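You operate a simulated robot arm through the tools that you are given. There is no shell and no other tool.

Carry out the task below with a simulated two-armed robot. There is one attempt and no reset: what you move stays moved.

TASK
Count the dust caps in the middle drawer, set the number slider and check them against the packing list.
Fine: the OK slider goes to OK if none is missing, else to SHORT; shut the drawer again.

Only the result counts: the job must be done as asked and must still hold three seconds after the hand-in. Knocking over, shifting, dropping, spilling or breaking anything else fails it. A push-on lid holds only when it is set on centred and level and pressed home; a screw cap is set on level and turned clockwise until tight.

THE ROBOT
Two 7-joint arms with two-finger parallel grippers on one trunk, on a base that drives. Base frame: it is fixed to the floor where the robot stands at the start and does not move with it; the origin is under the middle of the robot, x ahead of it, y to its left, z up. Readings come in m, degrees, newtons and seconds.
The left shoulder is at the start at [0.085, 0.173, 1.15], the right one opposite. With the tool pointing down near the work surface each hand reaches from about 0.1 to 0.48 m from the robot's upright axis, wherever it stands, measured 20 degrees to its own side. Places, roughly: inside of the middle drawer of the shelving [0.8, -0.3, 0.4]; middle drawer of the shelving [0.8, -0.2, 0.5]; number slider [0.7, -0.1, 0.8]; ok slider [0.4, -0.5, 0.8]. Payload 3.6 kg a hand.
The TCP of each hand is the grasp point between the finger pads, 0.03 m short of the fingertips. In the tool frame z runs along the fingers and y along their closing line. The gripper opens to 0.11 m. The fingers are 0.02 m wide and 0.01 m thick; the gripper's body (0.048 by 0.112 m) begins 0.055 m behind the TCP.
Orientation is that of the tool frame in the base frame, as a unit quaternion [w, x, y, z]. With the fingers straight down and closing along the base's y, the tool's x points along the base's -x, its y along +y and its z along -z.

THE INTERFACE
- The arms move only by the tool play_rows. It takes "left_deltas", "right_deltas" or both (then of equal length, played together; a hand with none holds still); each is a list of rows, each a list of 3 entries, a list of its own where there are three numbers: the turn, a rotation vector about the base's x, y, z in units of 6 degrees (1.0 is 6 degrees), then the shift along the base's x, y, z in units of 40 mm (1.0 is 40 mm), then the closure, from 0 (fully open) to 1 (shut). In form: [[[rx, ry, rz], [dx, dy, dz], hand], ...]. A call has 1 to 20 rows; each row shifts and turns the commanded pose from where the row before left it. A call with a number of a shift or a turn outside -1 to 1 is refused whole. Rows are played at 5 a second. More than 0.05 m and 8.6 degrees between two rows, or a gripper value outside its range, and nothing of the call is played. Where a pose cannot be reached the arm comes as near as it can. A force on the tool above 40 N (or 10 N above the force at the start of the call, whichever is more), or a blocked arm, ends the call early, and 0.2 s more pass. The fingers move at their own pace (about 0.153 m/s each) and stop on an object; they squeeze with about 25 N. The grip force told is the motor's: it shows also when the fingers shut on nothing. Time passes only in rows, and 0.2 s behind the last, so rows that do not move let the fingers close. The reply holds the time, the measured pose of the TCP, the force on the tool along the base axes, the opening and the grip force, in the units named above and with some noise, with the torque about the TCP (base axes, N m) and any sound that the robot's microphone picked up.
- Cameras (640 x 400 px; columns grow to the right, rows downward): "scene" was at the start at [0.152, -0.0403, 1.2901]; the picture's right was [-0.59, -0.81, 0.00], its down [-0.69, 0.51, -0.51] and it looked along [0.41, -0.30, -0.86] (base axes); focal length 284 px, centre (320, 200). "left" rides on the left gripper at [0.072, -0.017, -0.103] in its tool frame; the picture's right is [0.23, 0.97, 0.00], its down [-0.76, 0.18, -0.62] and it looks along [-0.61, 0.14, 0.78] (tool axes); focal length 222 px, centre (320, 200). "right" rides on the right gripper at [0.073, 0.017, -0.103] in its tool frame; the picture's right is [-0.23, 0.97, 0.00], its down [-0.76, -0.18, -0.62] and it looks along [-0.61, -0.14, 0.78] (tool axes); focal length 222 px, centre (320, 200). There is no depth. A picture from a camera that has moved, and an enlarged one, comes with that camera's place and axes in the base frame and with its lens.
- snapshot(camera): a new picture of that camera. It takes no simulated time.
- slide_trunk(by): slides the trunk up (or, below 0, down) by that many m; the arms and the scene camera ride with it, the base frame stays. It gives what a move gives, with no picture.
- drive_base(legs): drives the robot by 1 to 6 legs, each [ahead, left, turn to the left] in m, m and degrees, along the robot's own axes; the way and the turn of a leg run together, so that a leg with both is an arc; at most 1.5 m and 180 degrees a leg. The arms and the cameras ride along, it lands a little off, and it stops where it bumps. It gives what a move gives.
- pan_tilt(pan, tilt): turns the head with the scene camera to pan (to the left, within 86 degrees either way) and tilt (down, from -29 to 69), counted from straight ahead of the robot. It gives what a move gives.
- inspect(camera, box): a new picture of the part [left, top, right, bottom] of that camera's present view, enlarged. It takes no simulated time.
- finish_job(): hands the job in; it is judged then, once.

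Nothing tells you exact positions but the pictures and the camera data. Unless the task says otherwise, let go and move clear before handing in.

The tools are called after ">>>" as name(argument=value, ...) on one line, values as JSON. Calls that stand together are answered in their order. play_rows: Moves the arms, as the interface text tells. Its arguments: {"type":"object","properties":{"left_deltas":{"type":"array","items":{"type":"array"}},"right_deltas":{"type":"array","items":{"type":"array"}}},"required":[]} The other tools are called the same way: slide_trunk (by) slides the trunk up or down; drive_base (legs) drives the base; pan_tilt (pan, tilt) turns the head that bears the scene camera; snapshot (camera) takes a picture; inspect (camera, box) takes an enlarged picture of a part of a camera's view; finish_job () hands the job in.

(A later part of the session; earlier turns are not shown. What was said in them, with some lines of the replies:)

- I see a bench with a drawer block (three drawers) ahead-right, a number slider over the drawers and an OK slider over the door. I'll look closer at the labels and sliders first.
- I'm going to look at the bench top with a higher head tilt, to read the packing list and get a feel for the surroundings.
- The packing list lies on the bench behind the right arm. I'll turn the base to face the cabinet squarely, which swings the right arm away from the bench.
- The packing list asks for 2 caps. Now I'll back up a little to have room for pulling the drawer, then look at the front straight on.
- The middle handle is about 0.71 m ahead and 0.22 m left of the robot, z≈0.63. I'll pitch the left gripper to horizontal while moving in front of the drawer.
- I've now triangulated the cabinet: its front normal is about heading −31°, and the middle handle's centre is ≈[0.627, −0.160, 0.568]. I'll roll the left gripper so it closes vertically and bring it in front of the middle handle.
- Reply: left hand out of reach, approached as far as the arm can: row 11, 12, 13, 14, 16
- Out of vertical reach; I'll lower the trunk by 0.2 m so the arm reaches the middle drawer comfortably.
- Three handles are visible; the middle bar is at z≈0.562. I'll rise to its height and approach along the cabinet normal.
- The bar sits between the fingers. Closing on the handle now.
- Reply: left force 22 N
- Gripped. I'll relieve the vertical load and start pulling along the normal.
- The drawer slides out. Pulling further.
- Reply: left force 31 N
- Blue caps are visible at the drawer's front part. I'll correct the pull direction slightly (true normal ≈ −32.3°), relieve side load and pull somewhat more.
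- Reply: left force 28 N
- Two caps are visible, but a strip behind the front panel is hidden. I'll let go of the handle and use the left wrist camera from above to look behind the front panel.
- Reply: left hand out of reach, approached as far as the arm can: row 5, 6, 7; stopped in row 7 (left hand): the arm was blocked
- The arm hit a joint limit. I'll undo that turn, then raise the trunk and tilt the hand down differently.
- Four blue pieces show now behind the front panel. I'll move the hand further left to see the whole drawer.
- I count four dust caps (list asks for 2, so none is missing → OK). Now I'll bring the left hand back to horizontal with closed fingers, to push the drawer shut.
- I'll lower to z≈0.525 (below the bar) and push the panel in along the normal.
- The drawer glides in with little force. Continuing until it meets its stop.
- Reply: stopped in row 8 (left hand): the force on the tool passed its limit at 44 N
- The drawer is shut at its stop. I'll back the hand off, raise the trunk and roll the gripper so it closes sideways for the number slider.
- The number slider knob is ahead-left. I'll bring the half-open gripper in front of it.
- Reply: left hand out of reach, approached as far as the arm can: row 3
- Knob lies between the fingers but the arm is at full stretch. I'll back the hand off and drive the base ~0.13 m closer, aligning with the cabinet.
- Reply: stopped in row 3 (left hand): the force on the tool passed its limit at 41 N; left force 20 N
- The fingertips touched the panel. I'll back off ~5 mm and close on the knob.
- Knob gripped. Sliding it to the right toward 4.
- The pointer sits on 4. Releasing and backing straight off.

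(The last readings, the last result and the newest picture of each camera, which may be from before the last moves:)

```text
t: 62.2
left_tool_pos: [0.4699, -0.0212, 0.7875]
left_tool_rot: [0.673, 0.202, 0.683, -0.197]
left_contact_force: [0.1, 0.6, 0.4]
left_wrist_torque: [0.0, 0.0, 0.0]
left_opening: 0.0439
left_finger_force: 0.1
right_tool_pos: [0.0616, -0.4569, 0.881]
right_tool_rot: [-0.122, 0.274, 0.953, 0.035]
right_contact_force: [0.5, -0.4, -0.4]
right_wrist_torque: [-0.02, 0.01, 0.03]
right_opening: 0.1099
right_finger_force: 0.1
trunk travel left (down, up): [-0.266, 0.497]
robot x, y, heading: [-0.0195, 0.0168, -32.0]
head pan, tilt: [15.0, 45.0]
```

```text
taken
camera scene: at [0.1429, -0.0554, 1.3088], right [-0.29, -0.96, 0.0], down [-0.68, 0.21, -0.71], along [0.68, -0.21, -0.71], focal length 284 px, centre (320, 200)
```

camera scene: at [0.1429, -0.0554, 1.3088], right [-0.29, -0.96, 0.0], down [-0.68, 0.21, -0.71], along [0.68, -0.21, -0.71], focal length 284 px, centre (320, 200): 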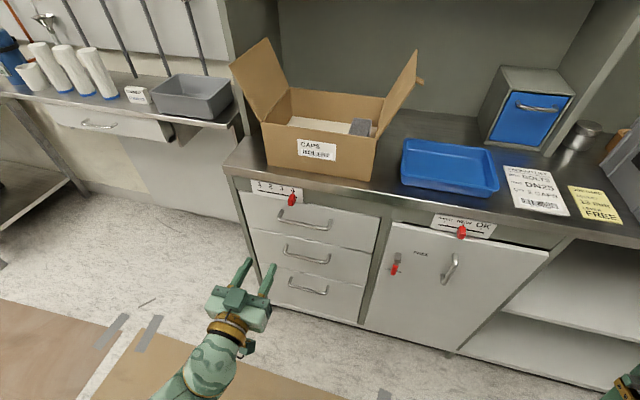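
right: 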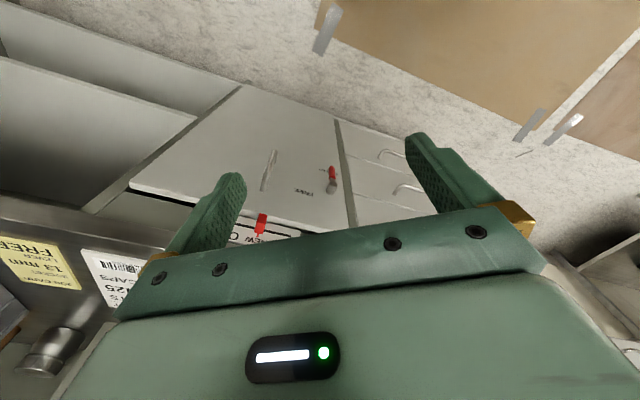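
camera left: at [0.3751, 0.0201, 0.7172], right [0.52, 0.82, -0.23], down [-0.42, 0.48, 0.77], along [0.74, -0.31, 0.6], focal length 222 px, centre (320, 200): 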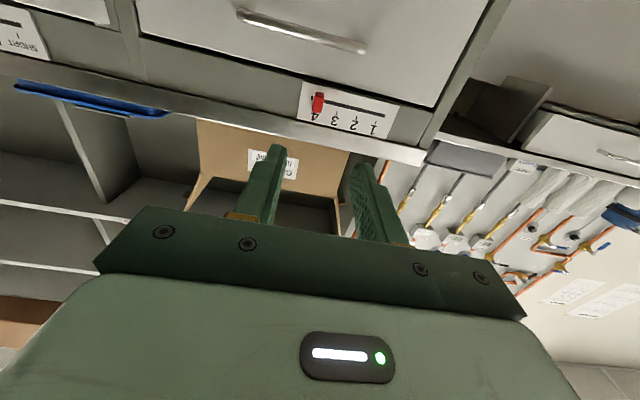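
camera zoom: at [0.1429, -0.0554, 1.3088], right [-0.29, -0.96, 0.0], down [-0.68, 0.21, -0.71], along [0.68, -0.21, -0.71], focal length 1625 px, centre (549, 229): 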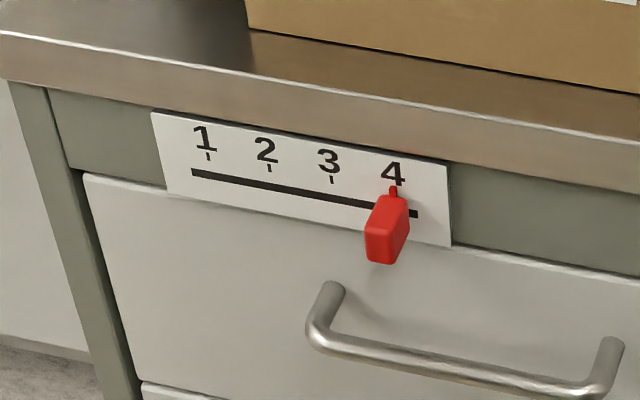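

The number slider is at 4. Now the right hand: pitch it to horizontal and bring it in front of the OK slider.

>>> play_rows(right_deltas=[[[-0.517, -0.819, 0], [0.333, 0.074, -0.126], 0.2], [[-0.517, -0.819, 0], [0.333, 0.074, -0.126], 0.5], [[-0.517, -0.819, 0], [0.333, 0.074, -0.126], 0.5], [[-0.517, -0.819, 0], [0.333, 0.074, -0.126], 0.5], [[-0.517, -0.819, 0], [0.333, 0.074, -0.126], 0.5], [[-0.517, -0.819, 0], [0.333, 0.074, -0.126], 0.5], [[-0.517, -0.819, 0], [0.333, 0.074, -0.126], 0.5], [[-0.517, -0.819, 0], [0.333, 0.074, -0.126], 0.5], [[-0.517, -0.819, 0], [0.333, 0.074, -0.126], 0.5], [[-0.517, -0.819, 0], [0.333, 0.074, -0.126], 0.5], [[-0.517, -0.819, 0], [0.333, 0.074, -0.126], 0.5], [[-0.517, -0.819, 0], [0.333, 0.074, -0.126], 0.5], [[-0.517, -0.819, 0], [0.333, 0.074, -0.126], 0.5], [[-0.517, -0.819, 0], [0.333, 0.074, -0.126], 0.5], [[-0.517, -0.819, 0], [0.333, 0.074, -0.126], 0.5], [[-0.517, -0.819, 0], [0.333, 0.074, -0.126], 0.5], [[-0.517, -0.819, 0], [0.333, 0.074, -0.126], 0.5], [[-0.517, -0.819, 0], [0.333, 0.074, -0.126], 0.5]])

>>> pan_tilt(pan=-10, tilt=45)

>>> snapshot(camera="scene")

>>> snapshot(camera="right")

```text
t: 66.0
left_tool_pos: [0.472, -0.0218, 0.7879]
left_tool_rot: [0.673, 0.201, 0.684, -0.196]
left_contact_force: [-0.9, 0.8, 0.2]
left_wrist_torque: [-0.01, 0.03, 0.01]
left_opening: 0.044
left_finger_force: 0.1
right_tool_pos: [0.1981, -0.4706, 0.9561]
right_tool_rot: [0.384, 0.222, 0.893, -0.072]
right_contact_force: [0.2, 0.0, -0.3]
right_wrist_torque: [0.0, 0.0, -0.01]
right_opening: 0.055
right_finger_force: 0.1
right hand out of reach, approached as far as the arm can: row 7, 8, 9, 10, 11, 12, 13, 14, 15, 16, 17, 18
trunk travel left (down, up): [-0.266, 0.497]
robot x, y, heading: [-0.0119, 0.0175, -32.2]
head pan, tilt: [15.0, 45.0]
```

```text
t: 66.9
left_tool_pos: [0.4719, -0.0207, 0.7876]
left_tool_rot: [0.674, 0.201, 0.683, -0.197]
left_contact_force: [-0.4, 0.2, -0.2]
left_wrist_torque: [-0.02, 0.03, -0.01]
left_opening: 0.0438
left_finger_force: 0.0
right_tool_pos: [0.1967, -0.4714, 0.9571]
right_tool_rot: [0.384, 0.221, 0.894, -0.071]
right_contact_force: [-0.9, -0.5, 0.3]
right_wrist_torque: [-0.02, 0.04, -0.05]
right_opening: 0.0554
right_finger_force: 0.0
trunk travel left (down, up): [-0.266, 0.497]
robot x, y, heading: [-0.0217, 0.0172, -31.9]
head pan, tilt: [-10.0, 45.0]
```

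```text
taken
camera scene: at [0.126, -0.0863, 1.3087], right [-0.67, -0.74, 0.0], down [-0.53, 0.47, -0.71], along [0.52, -0.47, -0.71], focal length 284 px, centre (320, 200)
```

scene: 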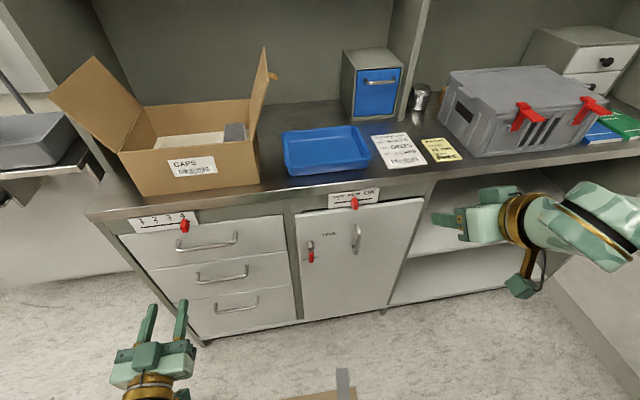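

```text
taken
camera right: at [0.0939, -0.4009, 0.9772], right [0.58, 0.79, 0.21], down [-0.03, -0.23, 0.97], along [0.82, -0.57, -0.11], focal length 222 px, centre (320, 200)
```

right: 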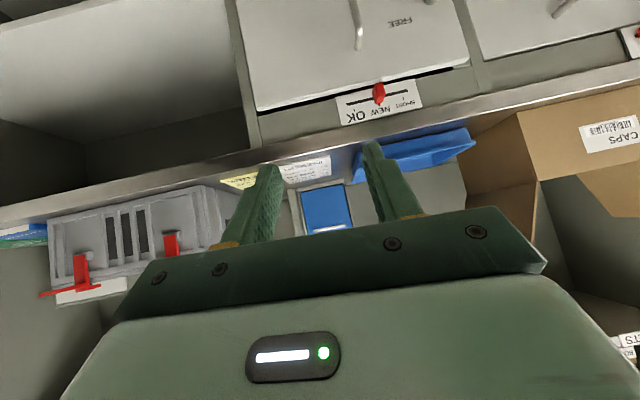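

The right arm ran into a limit at this side. I'll move the hand inward first (towards the mirror of what worked for the left arm), then continue pitching.

>>> play_rows(right_deltas=[[[0, 0, 0], [0.4, 0.6, -0.2], 0.5], [[0, 0, 0], [0.4, 0.6, -0.2], 0.5], [[0, 0, 0], [0.4, 0.6, -0.3], 0.5], [[0, 0, 0], [0.4, 0.6, -0.3], 0.5], [[-0.517, -0.819, 0], [0.3, 0.1, -0.4], 0.5], [[-0.517, -0.819, 0], [0.3, 0.1, -0.4], 0.5], [[-0.517, -0.819, 0], [0.3, 0, -0.4], 0.5], [[-0.517, -0.819, 0], [0.3, -0.1, -0.4], 0.5], [[-0.517, -0.819, 0], [0.2, -0.1, -0.4], 0.5], [[-0.517, -0.819, 0], [0.2, -0.1, -0.4], 0.5], [[-0.517, -0.819, 0], [0, 0, -0.4], 0.5], [[-0.517, -0.819, 0], [0, 0, 0], 0.5]])

>>> snapshot(camera="scene")

>>> snapshot(camera="right")

```text
t: 69.5
left_tool_pos: [0.4715, -0.0215, 0.7876]
left_tool_rot: [0.674, 0.2, 0.684, -0.196]
left_contact_force: [0.3, 0.4, -0.7]
left_wrist_torque: [0.0, 0.01, -0.03]
left_opening: 0.0439
left_finger_force: 0.1
right_tool_pos: [0.2272, -0.4663, 0.9703]
right_tool_rot: [0.442, 0.18, 0.878, -0.041]
right_contact_force: [-0.2, -0.9, 0.5]
right_wrist_torque: [0.01, -0.01, -0.01]
right_opening: 0.0551
right_finger_force: 0.1
right hand out of reach, approached as far as the arm can: row 1, 2, 3, 4, 5, 6, 7, 8, 9, 10, 11, 12
trunk travel left (down, up): [-0.266, 0.497]
robot x, y, heading: [-0.0168, 0.0191, -31.9]
head pan, tilt: [-10.0, 45.0]
```

```text
taken
camera scene: at [0.1259, -0.0863, 1.3087], right [-0.67, -0.74, 0.0], down [-0.52, 0.47, -0.71], along [0.52, -0.47, -0.71], focal length 284 px, centre (320, 200)
```

scene: 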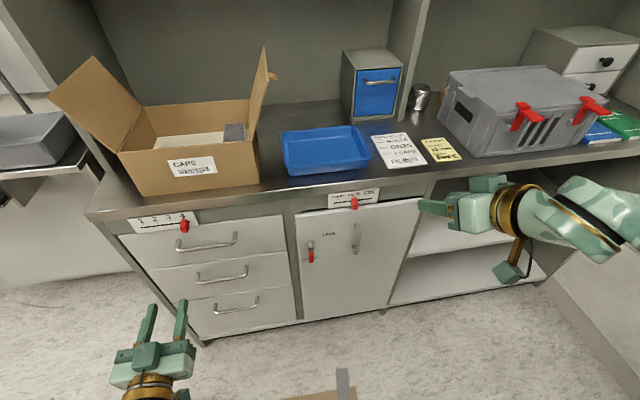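

```text
taken
camera right: at [0.1138, -0.408, 0.977], right [0.47, 0.84, 0.26], down [-0.12, -0.23, 0.96], along [0.88, -0.48, 0.0], focal length 222 px, centre (320, 200)
```

right: 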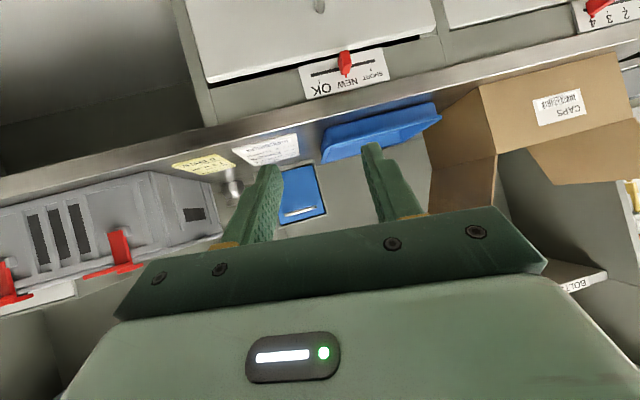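

The right arm's wrist is jammed in this configuration. I'll turn it back to tool-down, then follow the mirror of the path that worked on the left.

>>> play_rows(right_deltas=[[[0.52, 0.83, -0.28], [-0.4, 0.03, -0.1], 0.5], [[0.52, 0.83, -0.28], [-0.4, 0.03, -0.1], 0.5], [[0.52, 0.83, -0.28], [-0.4, 0.03, -0.1], 0.5], [[0.52, 0.83, -0.28], [-0.4, 0.03, -0.1], 0.5], [[0.52, 0.83, -0.28], [-0.4, 0.03, -0.1], 0.5], [[0.52, 0.83, -0.28], [-0.4, 0.03, -0.1], 0.5], [[0.52, 0.83, -0.28], [-0.4, 0.03, -0.1], 0.5], [[0.52, 0.83, -0.28], [-0.4, 0.03, -0.1], 0.5], [[0.52, 0.83, -0.28], [-0.4, 0.03, -0.1], 0.5]])

>>> snapshot(camera="scene")

```text
t: 71.5
left_tool_pos: [0.4714, -0.0213, 0.7876]
left_tool_rot: [0.673, 0.2, 0.684, -0.196]
left_contact_force: [-0.2, -0.2, 0.0]
left_wrist_torque: [-0.01, 0.0, -0.01]
left_opening: 0.0439
left_finger_force: 0.0
right_tool_pos: [0.0816, -0.458, 0.9346]
right_tool_rot: [0.013, 0.36, 0.932, 0.047]
right_contact_force: [0.4, -0.2, -0.5]
right_wrist_torque: [-0.03, 0.03, -0.04]
right_opening: 0.0548
right_finger_force: 0.1
trunk travel left (down, up): [-0.266, 0.497]
robot x, y, heading: [-0.0191, 0.0142, -32.0]
head pan, tilt: [-10.0, 45.0]
```

```text
taken
camera scene: at [0.1259, -0.0864, 1.3087], right [-0.67, -0.74, 0.0], down [-0.52, 0.47, -0.71], along [0.52, -0.47, -0.71], focal length 284 px, centre (320, 200)
```

scene: 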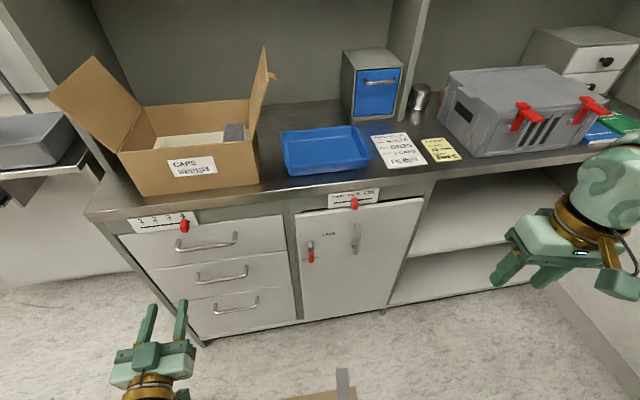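

>>> play_rows(right_deltas=[[[0, 0, 0.195], [0.514, 0.772, 0.1], 0.5], [[0, 0, 0.195], [0.514, 0.772, 0.1], 0.5], [[0, 0, 0.195], [0.514, 0.772, 0.1], 0.5], [[0, 0, 0.195], [0.514, 0.772, 0.1], 0.5], [[0, 0, 0.195], [0.514, 0.772, 0.1], 0.5], [[0, 0, 0.195], [0.514, 0.772, 0.1], 0.5], [[0, 0, 0.195], [0.514, 0.772, 0.1], 0.5], [[0, 0, 0.195], [0.514, 0.772, 0.1], 0.5], [[0, 0, 0.195], [0.514, 0.772, 0.1], 0.5]])

>>> snapshot(camera="scene")

```text
t: 73.5
left_tool_pos: [0.4728, -0.0207, 0.7872]
left_tool_rot: [0.673, 0.2, 0.684, -0.197]
left_contact_force: [0.1, 0.6, 0.5]
left_wrist_torque: [0.01, -0.03, -0.08]
left_opening: 0.0438
left_finger_force: 0.0
right_tool_pos: [0.2698, -0.1762, 0.9694]
right_tool_rot: [0.009, 0.273, 0.961, 0.047]
right_contact_force: [0.0, 0.0, 0.0]
right_wrist_torque: [0.0, -0.02, 0.0]
right_opening: 0.0549
right_finger_force: 0.1
trunk travel left (down, up): [-0.266, 0.497]
robot x, y, heading: [-0.012, 0.0191, -32.0]
head pan, tilt: [-10.0, 45.0]
```

```text
taken
camera scene: at [0.1267, -0.0854, 1.3087], right [-0.67, -0.74, 0.0], down [-0.53, 0.47, -0.71], along [0.52, -0.47, -0.71], focal length 284 px, centre (320, 200)
```

scene: 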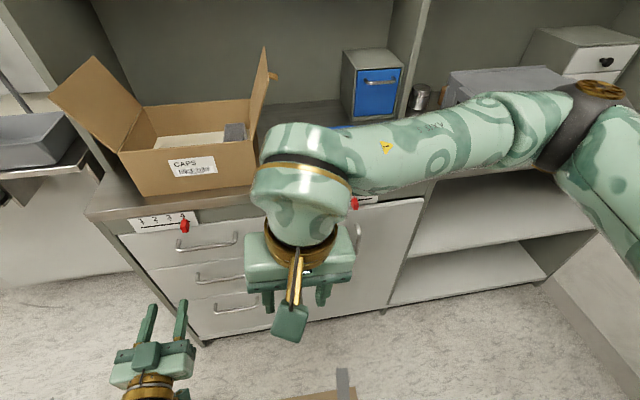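

>>> play_rows(right_deltas=[[[-0.534, -0.8455, 0], [0.041, -0.341, -0.333], 0.5], [[-0.534, -0.8455, 0], [0.041, -0.341, -0.333], 0.5], [[-0.534, -0.8455, 0], [0.041, -0.341, -0.333], 0.5], [[-0.534, -0.8455, 0], [0.041, -0.341, -0.333], 0.5], [[-0.534, -0.8455, 0], [0.041, -0.341, -0.333], 0.5], [[-0.534, -0.8455, 0], [0.041, -0.341, -0.333], 0.5], [[-0.534, -0.8455, 0], [0.041, -0.341, -0.333], 0.5], [[-0.534, -0.8455, 0], [0.041, -0.341, -0.333], 0.5], [[-0.534, -0.8455, 0], [0.041, -0.341, -0.333], 0.5], [[-0.534, -0.8455, 0], [0.041, -0.341, -0.333], 0.5], [[-0.534, -0.8455, 0], [0.041, -0.341, -0.333], 0.5], [[-0.534, -0.8455, 0], [0.041, -0.341, -0.333], 0.5], [[-0.534, -0.8455, 0], [0.041, -0.341, -0.333], 0.5], [[-0.534, -0.8455, 0], [0.041, -0.341, -0.333], 0.5], [[-0.534, -0.8455, 0], [0.041, -0.341, -0.333], 0.5]])

>>> snapshot(camera="scene")

>>> snapshot(camera="right")

```text
t: 76.7
left_tool_pos: [0.4714, -0.0213, 0.7872]
left_tool_rot: [0.673, 0.201, 0.684, -0.197]
left_contact_force: [-1.3, 0.0, -0.5]
left_wrist_torque: [-0.01, 0.04, -0.01]
left_opening: 0.044
left_finger_force: 0.0
right_tool_pos: [0.4882, -0.2653, 1.1022]
right_tool_rot: [0.668, 0.173, 0.702, -0.173]
right_contact_force: [0.6, 1.8, 0.3]
right_wrist_torque: [0.02, 0.0, 0.0]
right_opening: 0.0549
right_finger_force: 0.1
right hand out of reach, approached as far as the arm can: row 7, 8, 9, 10, 11, 12, 13, 14, 15
trunk travel left (down, up): [-0.266, 0.497]
robot x, y, heading: [-0.0169, 0.0173, -32.1]
head pan, tilt: [-10.0, 45.0]
```

```text
taken
camera scene: at [0.1262, -0.086, 1.3087], right [-0.67, -0.74, 0.0], down [-0.53, 0.47, -0.71], along [0.52, -0.47, -0.71], focal length 284 px, centre (320, 200)
```

scene: 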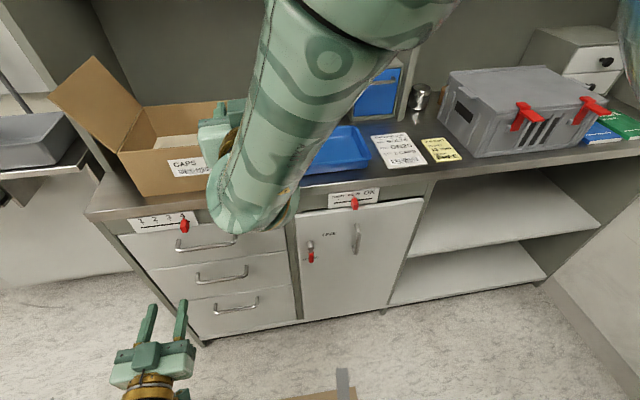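

```text
taken
camera right: at [0.4012, -0.201, 1.0344], right [0.47, 0.86, 0.22], down [-0.6, 0.13, 0.79], along [0.65, -0.5, 0.57], focal length 222 px, centre (320, 200)
```

right: 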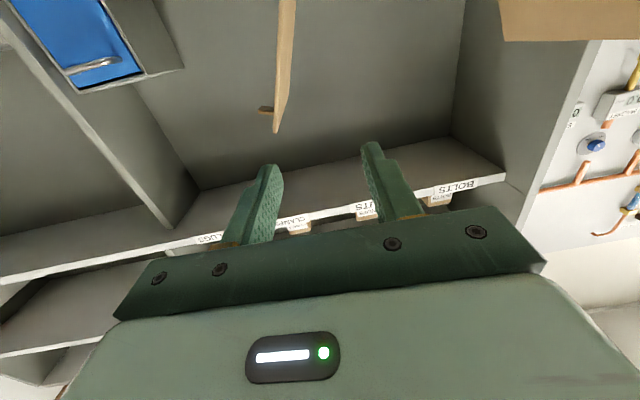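

The right hand is horizontal but high now. I'll lower it and shift right, in front of the OK slider.

>>> play_rows(right_deltas=[[[0, 0, 0], [-0.373, -0.356, -0.75], 0.5], [[0, 0, 0], [-0.373, -0.356, -0.75], 0.5], [[0, 0, 0], [-0.373, -0.356, -0.75], 0.5], [[0, 0, 0], [-0.373, -0.356, -0.75], 0.5], [[0, 0, 0], [-0.373, -0.356, -0.75], 0.5], [[0, 0, 0], [-0.373, -0.356, -0.75], 0.5], [[0, 0, 0], [-0.373, -0.356, -0.75], 0.5], [[0, 0, 0], [-0.373, -0.356, -0.75], 0.5]])

>>> snapshot(camera="scene")

>>> snapshot(camera="right")

```text
t: 78.5
left_tool_pos: [0.473, -0.0217, 0.7881]
left_tool_rot: [0.674, 0.201, 0.684, -0.197]
left_contact_force: [0.2, 0.5, -0.4]
left_wrist_torque: [0.01, 0.0, -0.03]
left_opening: 0.0442
left_finger_force: 0.0
right_tool_pos: [0.4877, -0.2651, 1.1024]
right_tool_rot: [0.668, 0.172, 0.703, -0.172]
right_contact_force: [0.2, -0.6, 0.1]
right_wrist_torque: [-0.02, -0.02, 0.0]
right_opening: 0.0548
right_finger_force: 0.0
right hand out of reach, approached as far as the arm can: row 1, 2, 3, 4, 5, 6, 7, 8
trunk travel left (down, up): [-0.266, 0.497]
robot x, y, heading: [-0.0162, 0.0193, -31.9]
head pan, tilt: [-10.0, 45.0]
```

```text
taken
camera scene: at [0.1262, -0.0861, 1.3087], right [-0.67, -0.74, 0.0], down [-0.53, 0.47, -0.71], along [0.52, -0.47, -0.71], focal length 284 px, centre (320, 200)
```

scene: 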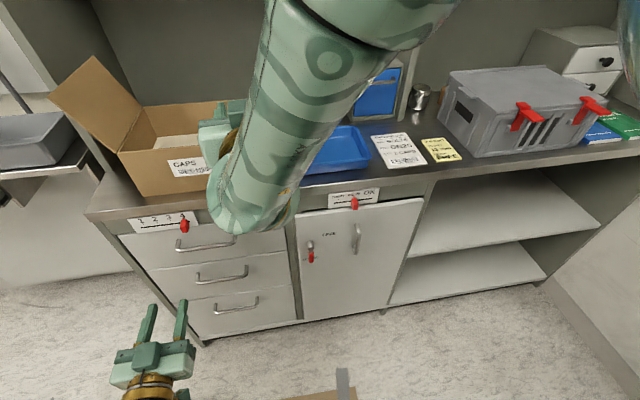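

```text
taken
camera right: at [0.4009, -0.201, 1.0339], right [0.47, 0.86, 0.22], down [-0.6, 0.13, 0.79], along [0.65, -0.5, 0.57], focal length 222 px, centre (320, 200)
```

right: 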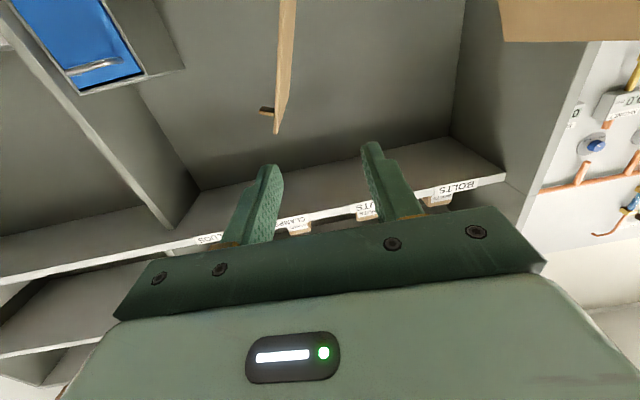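

The right arm can't work this way. I'll stow it tool-down again and use the well-placed left arm for the OK slider by driving sideways.

>>> play_rows(right_deltas=[[[0.534, 0.8455, 0], [-0.363, 0.148, -0.1], 0.5], [[0.534, 0.8455, 0], [-0.363, 0.148, -0.1], 0.5], [[0.534, 0.8455, 0], [-0.363, 0.148, -0.1], 0.5], [[0.534, 0.8455, 0], [-0.363, 0.148, -0.1], 0.5], [[0.534, 0.8455, 0], [-0.363, 0.148, -0.1], 0.5], [[0.534, 0.8455, 0], [-0.363, 0.148, -0.2], 0.5], [[0.534, 0.8455, 0], [-0.363, 0.148, -0.2], 0.5], [[0.534, 0.8455, 0], [-0.363, 0.148, -0.2], 0.5], [[0.534, 0.8455, 0], [-0.363, 0.148, -0.2], 0.5], [[0.534, 0.8455, 0], [-0.363, 0.148, -0.2], 0.5], [[0.534, 0.8455, 0], [-0.363, 0.148, -0.2], 0.5], [[0.534, 0.8455, 0], [-0.363, 0.148, -0.3], 0.5], [[0.534, 0.8455, 0], [-0.363, 0.148, -0.3], 0.5], [[0.534, 0.8455, 0], [-0.363, 0.148, -0.3], 0.5], [[0.534, 0.8455, 0], [-0.363, 0.148, -0.3], 0.5]])

>>> snapshot(camera="scene")

```text
t: 81.7
left_tool_pos: [0.4715, -0.0224, 0.7876]
left_tool_rot: [0.673, 0.201, 0.684, -0.197]
left_contact_force: [-0.9, 0.2, -0.1]
left_wrist_torque: [-0.01, -0.02, 0.02]
left_opening: 0.044
left_finger_force: 0.0
right_tool_pos: [0.2671, -0.1812, 0.986]
right_tool_rot: [0.008, 0.271, 0.961, 0.048]
right_contact_force: [-0.4, -1.0, 1.0]
right_wrist_torque: [-0.01, 0.0, -0.01]
right_opening: 0.0552
right_finger_force: 0.0
trunk travel left (down, up): [-0.266, 0.497]
robot x, y, heading: [-0.0138, 0.0186, -31.8]
head pan, tilt: [-10.0, 45.0]
```

```text
taken
camera scene: at [0.1263, -0.0866, 1.3086], right [-0.67, -0.74, 0.0], down [-0.53, 0.47, -0.71], along [0.52, -0.47, -0.71], focal length 284 px, centre (320, 200)
```

scene: 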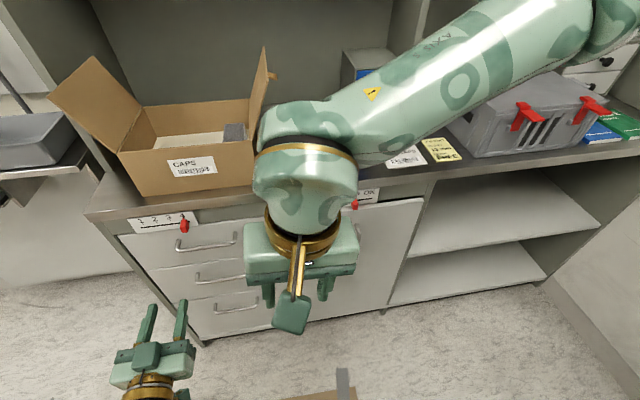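

>>> play_rows(right_deltas=[[[0, 0, 0], [-0.514, -0.772, 0], 0.5], [[0, 0, 0], [-0.514, -0.772, 0], 0.5], [[0, 0, 0], [-0.514, -0.772, 0], 0.5], [[0, 0, 0], [-0.514, -0.772, 0], 0.5], [[0, 0, 0], [-0.514, -0.772, 0], 0.5], [[0, 0, 0], [-0.514, -0.772, 0], 0.5], [[0, 0, 0], [-0.514, -0.772, 0], 0.5]])

>>> pan_tilt(pan=-40, tilt=25)

>>> snapshot(camera="scene")

```text
t: 83.3
left_tool_pos: [0.4717, -0.0217, 0.7884]
left_tool_rot: [0.673, 0.201, 0.684, -0.196]
left_contact_force: [0.7, 0.1, -0.4]
left_wrist_torque: [0.0, 0.01, -0.02]
left_opening: 0.0443
left_finger_force: 0.1
right_tool_pos: [0.1218, -0.3927, 0.984]
right_tool_rot: [0.011, 0.272, 0.961, 0.047]
right_contact_force: [-0.7, -0.1, -1.0]
right_wrist_torque: [-0.01, 0.01, 0.04]
right_opening: 0.055
right_finger_force: 0.1
trunk travel left (down, up): [-0.266, 0.497]
robot x, y, heading: [-0.0144, 0.0166, -32.2]
head pan, tilt: [-10.0, 45.0]
```

```text
t: 84.3
left_tool_pos: [0.472, -0.0205, 0.7876]
left_tool_rot: [0.674, 0.202, 0.683, -0.198]
left_contact_force: [0.1, -0.2, -0.7]
left_wrist_torque: [-0.02, 0.03, -0.01]
left_opening: 0.044
left_finger_force: 0.1
right_tool_pos: [0.123, -0.3913, 0.9844]
right_tool_rot: [0.01, 0.272, 0.961, 0.048]
right_contact_force: [-0.3, 0.0, -0.6]
right_wrist_torque: [0.0, 0.02, -0.01]
right_opening: 0.0553
right_finger_force: 0.0
trunk travel left (down, up): [-0.266, 0.497]
robot x, y, heading: [-0.0174, 0.0187, -32.2]
head pan, tilt: [-40.0, 25.0]
```

```text
taken
camera scene: at [0.0941, -0.1194, 1.3392], right [-0.95, -0.31, 0.0], down [-0.13, 0.4, -0.91], along [0.28, -0.86, -0.42], focal length 284 px, centre (320, 200)
```

scene: 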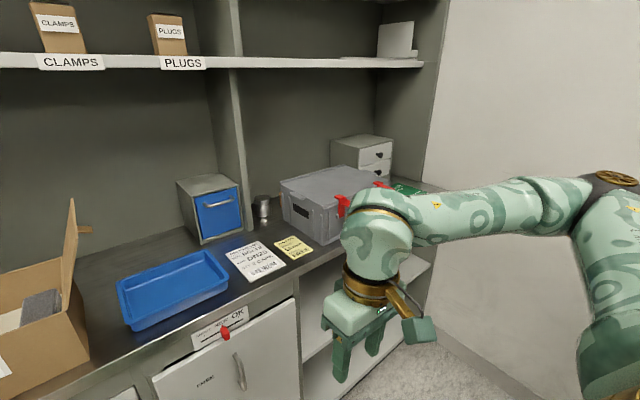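

There is about 0.6 m of free space on the right. Driving sideways to the right by 0.3 m.

>>> drive_base(legs=[[0, -0.3, 0]])

>>> pan_tilt(pan=10, tilt=45)

>>> snapshot(camera="scene")

>>> snapshot(camera="left")

```text
t: 86.2
left_tool_pos: [0.3202, -0.2636, 0.7881]
left_tool_rot: [0.674, 0.199, 0.684, -0.194]
left_contact_force: [-0.9, -0.5, 0.1]
left_wrist_torque: [-0.02, 0.05, 0.02]
left_opening: 0.044
left_finger_force: 0.1
right_tool_pos: [-0.0283, -0.6354, 0.9837]
right_tool_rot: [0.01, 0.27, 0.961, 0.049]
right_contact_force: [1.4, -1.2, 0.5]
right_wrist_torque: [0.03, -0.03, 0.01]
right_opening: 0.055
right_finger_force: 0.0
trunk travel left (down, up): [-0.266, 0.497]
robot x, y, heading: [-0.1728, -0.2236, -32.0]
head pan, tilt: [-40.0, 25.0]
```

```text
t: 87.4
left_tool_pos: [0.321, -0.2633, 0.7879]
left_tool_rot: [0.674, 0.199, 0.684, -0.195]
left_contact_force: [-0.1, 0.0, 0.7]
left_wrist_torque: [-0.03, -0.01, 0.02]
left_opening: 0.0442
left_finger_force: 0.1
right_tool_pos: [-0.0278, -0.6357, 0.984]
right_tool_rot: [0.009, 0.27, 0.962, 0.048]
right_contact_force: [0.3, 0.5, -0.6]
right_wrist_torque: [0.03, -0.03, 0.04]
right_opening: 0.0553
right_finger_force: 0.0
trunk travel left (down, up): [-0.266, 0.497]
robot x, y, heading: [-0.1697, -0.2224, -32.1]
head pan, tilt: [10.0, 45.0]
```

```text
taken
camera scene: at [-0.0108, -0.3054, 1.3087], right [-0.37, -0.93, 0.0], down [-0.66, 0.26, -0.71], along [0.66, -0.26, -0.71], focal length 284 px, centre (320, 200)
```

scene: 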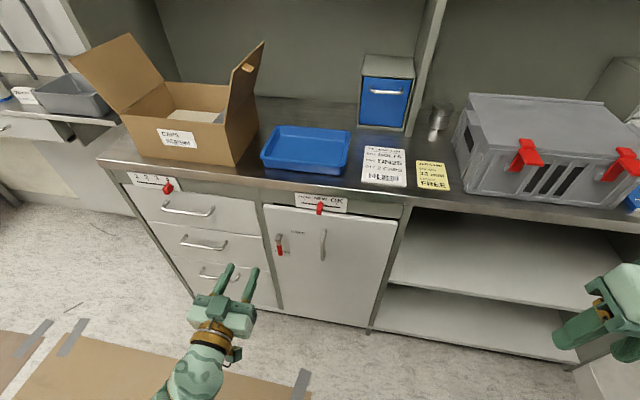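

```text
taken
camera left: at [0.2235, -0.2222, 0.7168], right [0.52, 0.82, -0.23], down [-0.42, 0.48, 0.77], along [0.74, -0.31, 0.59], focal length 222 px, centre (320, 200)
```

left: 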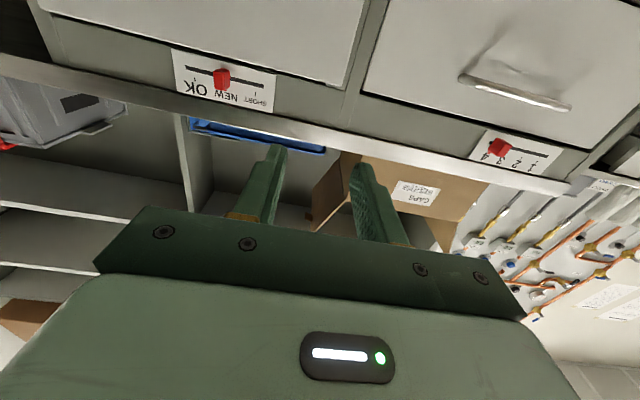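

>>> play_rows(left_deltas=[[[0, 0, 0], [0.182, -0.711, 0], 0.5], [[0, 0, 0], [0.182, -0.711, 0], 0.5], [[0, 0, 0], [0.182, -0.711, 0], 0.5], [[0, 0, 0], [0.182, -0.711, 0], 0.5], [[0, 0, 0], [0.182, -0.711, 0], 0.5], [[0, 0, 0], [0.182, -0.711, 0], 0.5]])

>>> snapshot(camera="left")

>>> inspect(camera="scene", box=[220, 170, 400, 290])

```text
t: 88.8
left_tool_pos: [0.3617, -0.4368, 0.788]
left_tool_rot: [0.674, 0.2, 0.684, -0.195]
left_contact_force: [0.6, 0.3, 0.0]
left_wrist_torque: [-0.02, 0.0, 0.04]
left_opening: 0.0551
left_finger_force: 0.2
right_tool_pos: [-0.0283, -0.6351, 0.9843]
right_tool_rot: [0.01, 0.271, 0.961, 0.048]
right_contact_force: [-0.2, 0.1, -1.4]
right_wrist_torque: [-0.02, 0.02, 0.01]
right_opening: 0.0551
right_finger_force: 0.1
trunk travel left (down, up): [-0.266, 0.497]
robot x, y, heading: [-0.1718, -0.2232, -32.0]
head pan, tilt: [10.0, 45.0]
```

```text
taken
camera left: at [0.266, -0.3952, 0.717], right [0.52, 0.82, -0.22], down [-0.42, 0.48, 0.77], along [0.74, -0.31, 0.59], focal length 222 px, centre (320, 200)
```

left: 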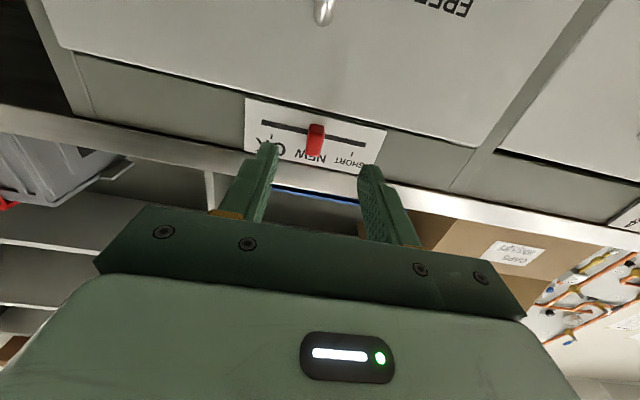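

```text
3.33 times, centred on (310, 230) of scene
camera zoom: at [-0.0106, -0.3059, 1.3086], right [-0.37, -0.93, 0.0], down [-0.66, 0.26, -0.71], along [0.66, -0.26, -0.71], focal length 948 px, centre (353, 100)
```

zoom: 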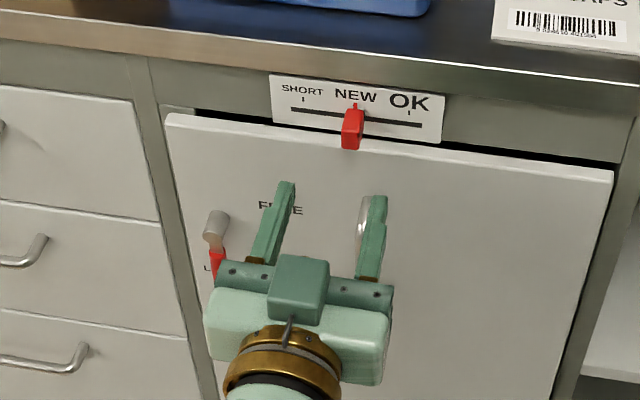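

>>> play_rows(left_deltas=[[[0, 0, 0], [0.4375, -0.306, 0], 0.5], [[0, 0, 0], [0.4375, -0.306, 0], 0.5], [[0, 0, 0], [0.4375, -0.306, 0], 0.5]])

>>> snapshot(camera="left")

>>> inspect(camera="scene", box=[250, 170, 390, 263])

```text
t: 89.6
left_tool_pos: [0.4153, -0.4705, 0.7876]
left_tool_rot: [0.673, 0.2, 0.684, -0.195]
left_contact_force: [0.4, -0.4, -0.7]
left_wrist_torque: [-0.01, 0.03, -0.01]
left_opening: 0.055
left_finger_force: 0.0
right_tool_pos: [-0.0282, -0.636, 0.984]
right_tool_rot: [0.01, 0.27, 0.962, 0.049]
right_contact_force: [-0.8, -1.2, -0.1]
right_wrist_torque: [0.02, 0.01, 0.0]
right_opening: 0.0551
right_finger_force: 0.1
trunk travel left (down, up): [-0.266, 0.497]
robot x, y, heading: [-0.1745, -0.2243, -31.7]
head pan, tilt: [10.0, 45.0]
```

```text
taken
camera left: at [0.3198, -0.4308, 0.7163], right [0.52, 0.82, -0.22], down [-0.42, 0.48, 0.77], along [0.74, -0.31, 0.59], focal length 222 px, centre (320, 200)
```

left: 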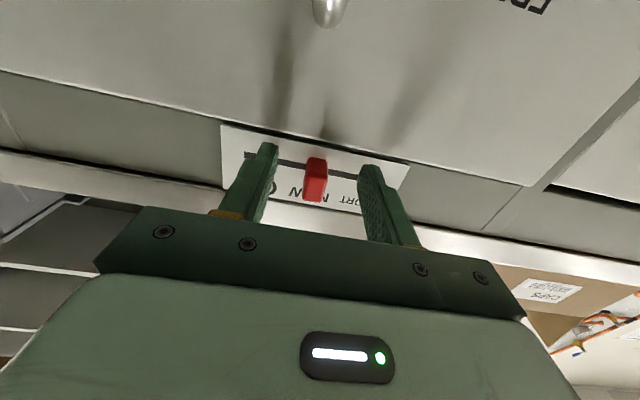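

```text
4.30 times, centred on (320, 216) of scene
camera zoom: at [-0.0104, -0.3058, 1.3086], right [-0.37, -0.93, 0.0], down [-0.66, 0.26, -0.71], along [0.66, -0.26, -0.71], focal length 1223 px, centre (320, 129)
```

zoom: 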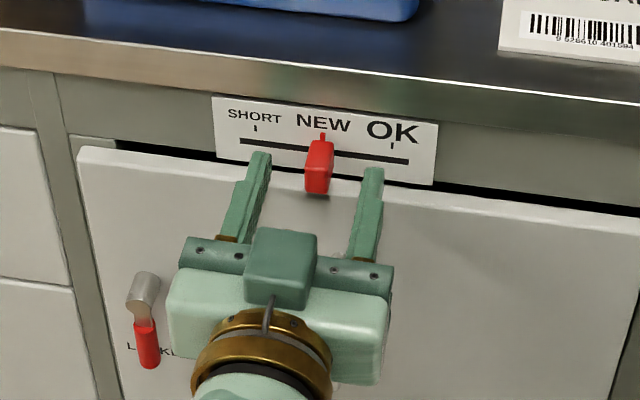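

The knob is centred between the fingers. Closing.

>>> play_rows(left_deltas=[[[0, 0, 0], [0, 0, 0], 0.7], [[0, 0, 0], [0, 0, 0], 0.85], [[0, 0, 0], [0, 0, 0], 1], [[0, 0, 0], [0, 0, 0], 1]])

>>> inspect(camera="scene", box=[250, 170, 390, 263])

>>> inspect(camera="left", box=[200, 100, 440, 250])

```text
t: 90.6
left_tool_pos: [0.4152, -0.4721, 0.7873]
left_tool_rot: [0.675, 0.199, 0.684, -0.195]
left_contact_force: [0.2, -1.9, -0.1]
left_wrist_torque: [-0.03, 0.01, 0.3]
left_opening: 0.0129
left_finger_force: 44.9
right_tool_pos: [-0.0274, -0.6354, 0.9834]
right_tool_rot: [0.01, 0.27, 0.962, 0.048]
right_contact_force: [0.5, 0.3, 0.8]
right_wrist_torque: [0.01, 0.05, 0.03]
right_opening: 0.0548
right_finger_force: 0.0
trunk travel left (down, up): [-0.266, 0.497]
robot x, y, heading: [-0.1657, -0.2253, -31.5]
head pan, tilt: [10.0, 45.0]
```

```text
4.30 times, centred on (320, 216) of scene
camera zoom: at [-0.0106, -0.3057, 1.3087], right [-0.37, -0.93, 0.0], down [-0.66, 0.26, -0.71], along [0.66, -0.26, -0.71], focal length 1223 px, centre (320, 129)
```

zoom: 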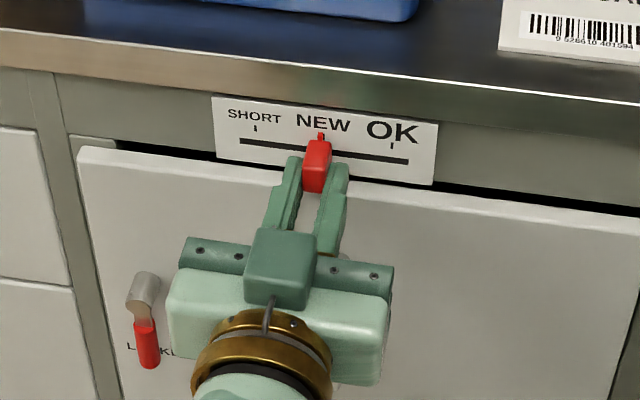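

```text
2.67 times, centred on (320, 175) of left
camera zoom: at [0.3194, -0.4308, 0.7166], right [0.52, 0.82, -0.23], down [-0.42, 0.48, 0.77], along [0.74, -0.31, 0.59], focal length 592 px, centre (320, 267)
```

zoom: 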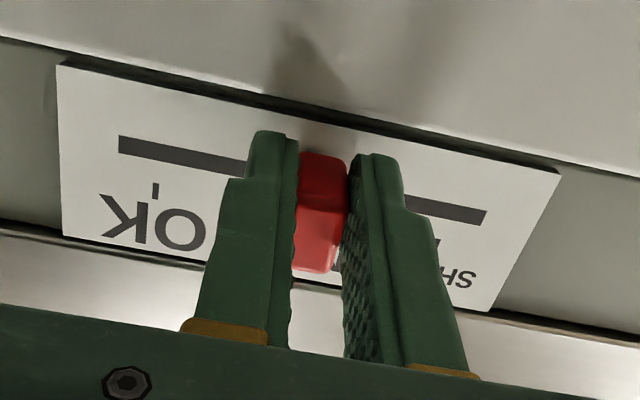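

>>> play_rows(left_deltas=[[[0, 0, 0], [-0.134, -0.211, 0], 1], [[0, 0, 0], [-0.2, -0.317, 0], 1], [[0, 0, 0], [-0.18, -0.285, 0], 1], [[0, 0, 0], [0, 0, 0], 1]])

>>> inspect(camera="scene", box=[285, 180, 365, 232])

>>> inspect(camera="left", box=[200, 100, 440, 250])

```text
t: 91.6
left_tool_pos: [0.3966, -0.5028, 0.7876]
left_tool_rot: [0.674, 0.2, 0.684, -0.196]
left_contact_force: [14.3, -10.3, 0.7]
left_wrist_torque: [0.02, 0.09, 0.25]
left_opening: 0.0129
left_finger_force: 45.1
right_tool_pos: [-0.0257, -0.6365, 0.9823]
right_tool_rot: [0.009, 0.271, 0.961, 0.048]
right_contact_force: [0.3, -0.2, 0.6]
right_wrist_torque: [0.0, -0.02, -0.01]
right_opening: 0.0551
right_finger_force: 0.0
trunk travel left (down, up): [-0.266, 0.497]
robot x, y, heading: [-0.1679, -0.2229, -32.1]
head pan, tilt: [10.0, 45.0]
```

```text
7.69 times, centred on (325, 206) of scene
camera zoom: at [-0.0091, -0.3066, 1.3085], right [-0.37, -0.93, 0.0], down [-0.66, 0.26, -0.71], along [0.66, -0.26, -0.71], focal length 2188 px, centre (282, 154)
```

zoom: 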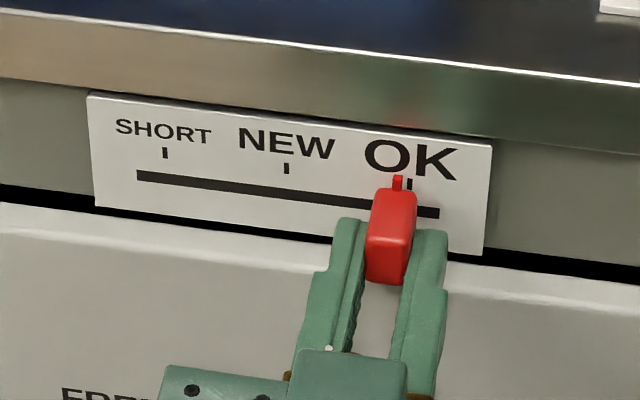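

```text
2.67 times, centred on (320, 175) of left
camera zoom: at [0.2994, -0.4626, 0.7166], right [0.52, 0.82, -0.23], down [-0.42, 0.48, 0.77], along [0.74, -0.31, 0.59], focal length 592 px, centre (320, 267)
```

zoom: 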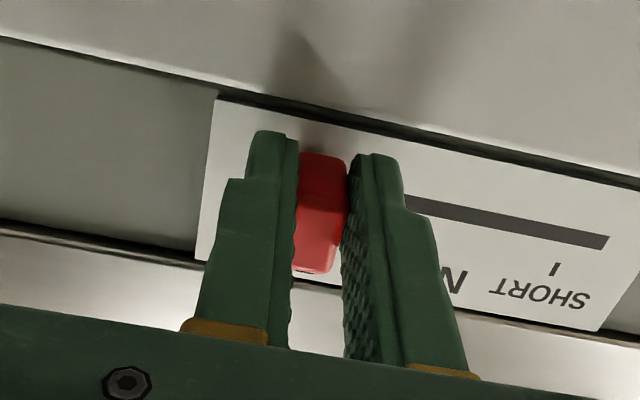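

The pointer is ~3–4 mm short of the OK tick; a small correction.

>>> play_rows(left_deltas=[[[0, 0, 0], [-0.018, -0.1, 0], 1], [[0, 0, 0], [0, 0, 0], 1]])

>>> inspect(camera="scene", box=[285, 180, 365, 232])

```text
t: 92.2
left_tool_pos: [0.3934, -0.5061, 0.7878]
left_tool_rot: [0.673, 0.2, 0.684, -0.195]
left_contact_force: [5.1, -3.6, 2.2]
left_wrist_torque: [-0.13, -0.19, 0.28]
left_opening: 0.0129
left_finger_force: 44.8
right_tool_pos: [-0.0277, -0.6342, 0.9826]
right_tool_rot: [0.01, 0.271, 0.961, 0.048]
right_contact_force: [0.9, 0.0, -0.2]
right_wrist_torque: [0.01, 0.01, 0.0]
right_opening: 0.055
right_finger_force: 0.1
trunk travel left (down, up): [-0.266, 0.497]
robot x, y, heading: [-0.1687, -0.224, -31.9]
head pan, tilt: [10.0, 45.0]
```

```text
7.69 times, centred on (325, 206) of scene
camera zoom: at [-0.0105, -0.3056, 1.3086], right [-0.37, -0.93, 0.0], down [-0.66, 0.26, -0.71], along [0.66, -0.26, -0.71], focal length 2188 px, centre (282, 154)
```

zoom: 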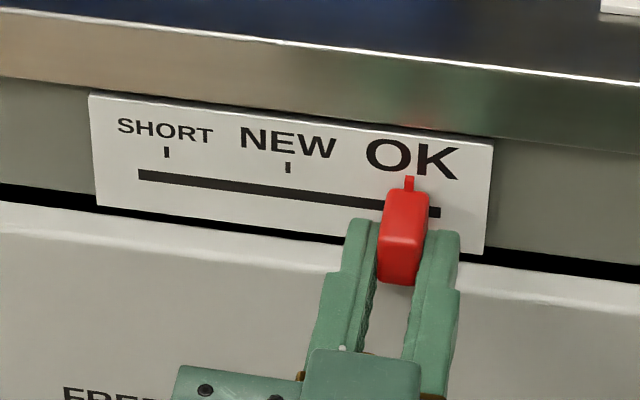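

The pointer is on the OK tick. Releasing and backing off.

>>> play_rows(left_deltas=[[[0, 0, 0], [0, 0, 0], 0.8], [[0, 0, 0], [0, 0, 0], 0.6], [[0, 0, 0], [0, 0, 0], 0.6], [[0, 0, 0], [-0.317, 0.2, 0], 0.6], [[0, 0, 0], [-0.634, 0.4, 0], 0.6], [[0, 0, 0], [-0.793, 0.5, 0], 0.6], [[0, 0, 0], [-0.793, 0.5, 0], 0.6], [[0, 0, 0], [-0.793, 0.5, 0], 0.6], [[0, 0, 0], [-0.793, 0.5, 0], 0.6]])

>>> snapshot(camera="scene")

>>> inspect(camera="scene", box=[285, 180, 365, 232])

>>> inspect(camera="scene", box=[110, 150, 290, 320])

```text
t: 94.2
left_tool_pos: [0.2289, -0.4038, 0.7898]
left_tool_rot: [0.673, 0.199, 0.685, -0.195]
left_contact_force: [-0.4, -0.2, 0.8]
left_wrist_torque: [-0.02, 0.0, -0.03]
left_opening: 0.0441
left_finger_force: 0.0
right_tool_pos: [-0.0286, -0.6356, 0.9841]
right_tool_rot: [0.011, 0.27, 0.962, 0.047]
right_contact_force: [-0.5, -0.4, 0.4]
right_wrist_torque: [0.01, 0.02, -0.01]
right_opening: 0.0548
right_finger_force: 0.0
trunk travel left (down, up): [-0.266, 0.497]
robot x, y, heading: [-0.1665, -0.2221, -31.8]
head pan, tilt: [10.0, 45.0]
```

```text
taken
camera scene: at [-0.0112, -0.305, 1.3088], right [-0.37, -0.93, 0.0], down [-0.66, 0.26, -0.71], along [0.66, -0.26, -0.71], focal length 284 px, centre (320, 200)
```

scene: 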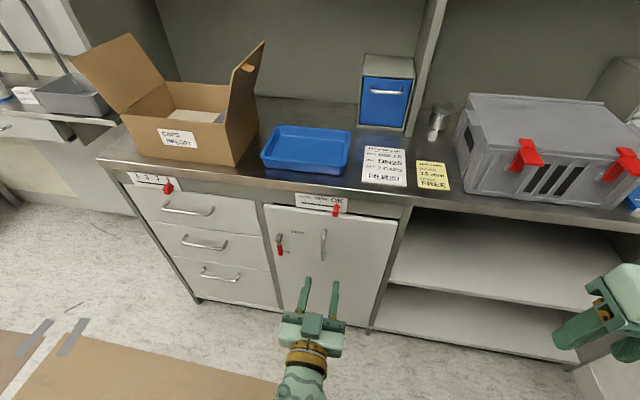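

```text
7.69 times, centred on (325, 206) of scene
camera zoom: at [-0.0112, -0.305, 1.3088], right [-0.37, -0.93, 0.0], down [-0.66, 0.26, -0.71], along [0.66, -0.26, -0.71], focal length 2188 px, centre (282, 154)
```

zoom: 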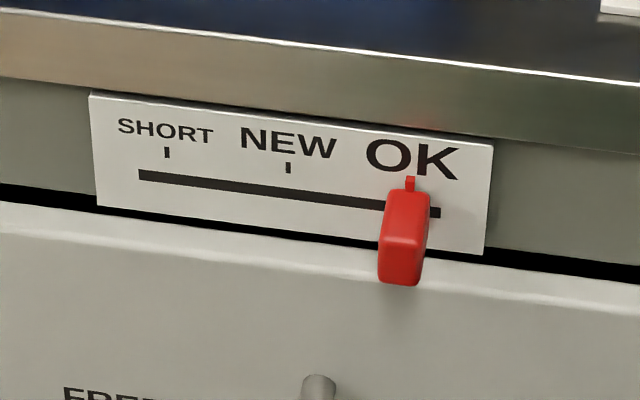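

```text
2.35 times, centred on (200, 235) of scene
camera zoom: at [-0.0112, -0.305, 1.3088], right [-0.37, -0.93, 0.0], down [-0.66, 0.26, -0.71], along [0.66, -0.26, -0.71], focal length 669 px, centre (602, 118)
```

zoom: 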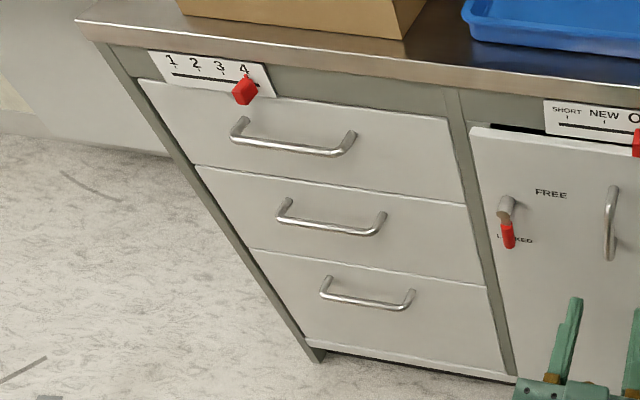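

>>> inspect(camera="scene", box=[150, 190, 260, 270])

>>> inspect(camera="scene", box=[230, 190, 290, 300])

```text
5.00 times, centred on (205, 230) of scene
camera zoom: at [-0.0112, -0.305, 1.3088], right [-0.37, -0.93, 0.0], down [-0.66, 0.26, -0.71], along [0.66, -0.26, -0.71], focal length 1422 px, centre (895, 50)
```

zoom: 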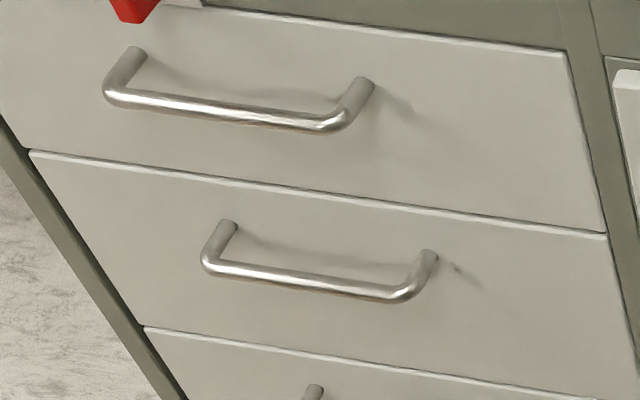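

```text
3.64 times, centred on (260, 245) of scene
camera zoom: at [-0.0112, -0.305, 1.3088], right [-0.37, -0.93, 0.0], down [-0.66, 0.26, -0.71], along [0.66, -0.26, -0.71], focal length 1034 px, centre (538, 36)
```

zoom: 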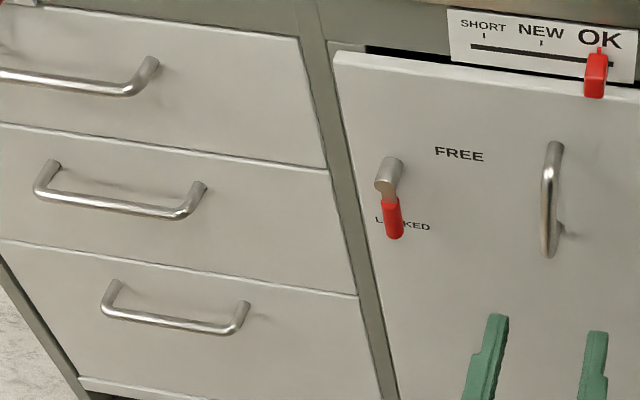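

All three drawers are flush, the number slider stands at 4 and the OK slider on OK. Both hands are clear, so I'm handing in.

>>> finish_job()

```text
The job is handed in.
```

The job is handed in. I counted four dust caps in the middle drawer, and the packing list asks for 2, so none is missing.

- **Number slider:** set to 4.
- **OK slider:** set to OK.
- **Drawer:** pushed in until it hit its stop; it looks flush with the other two.

Both hands had let go and were clear of the cabinet before I handed in. I saw nothing else on the bench knocked over or moved.
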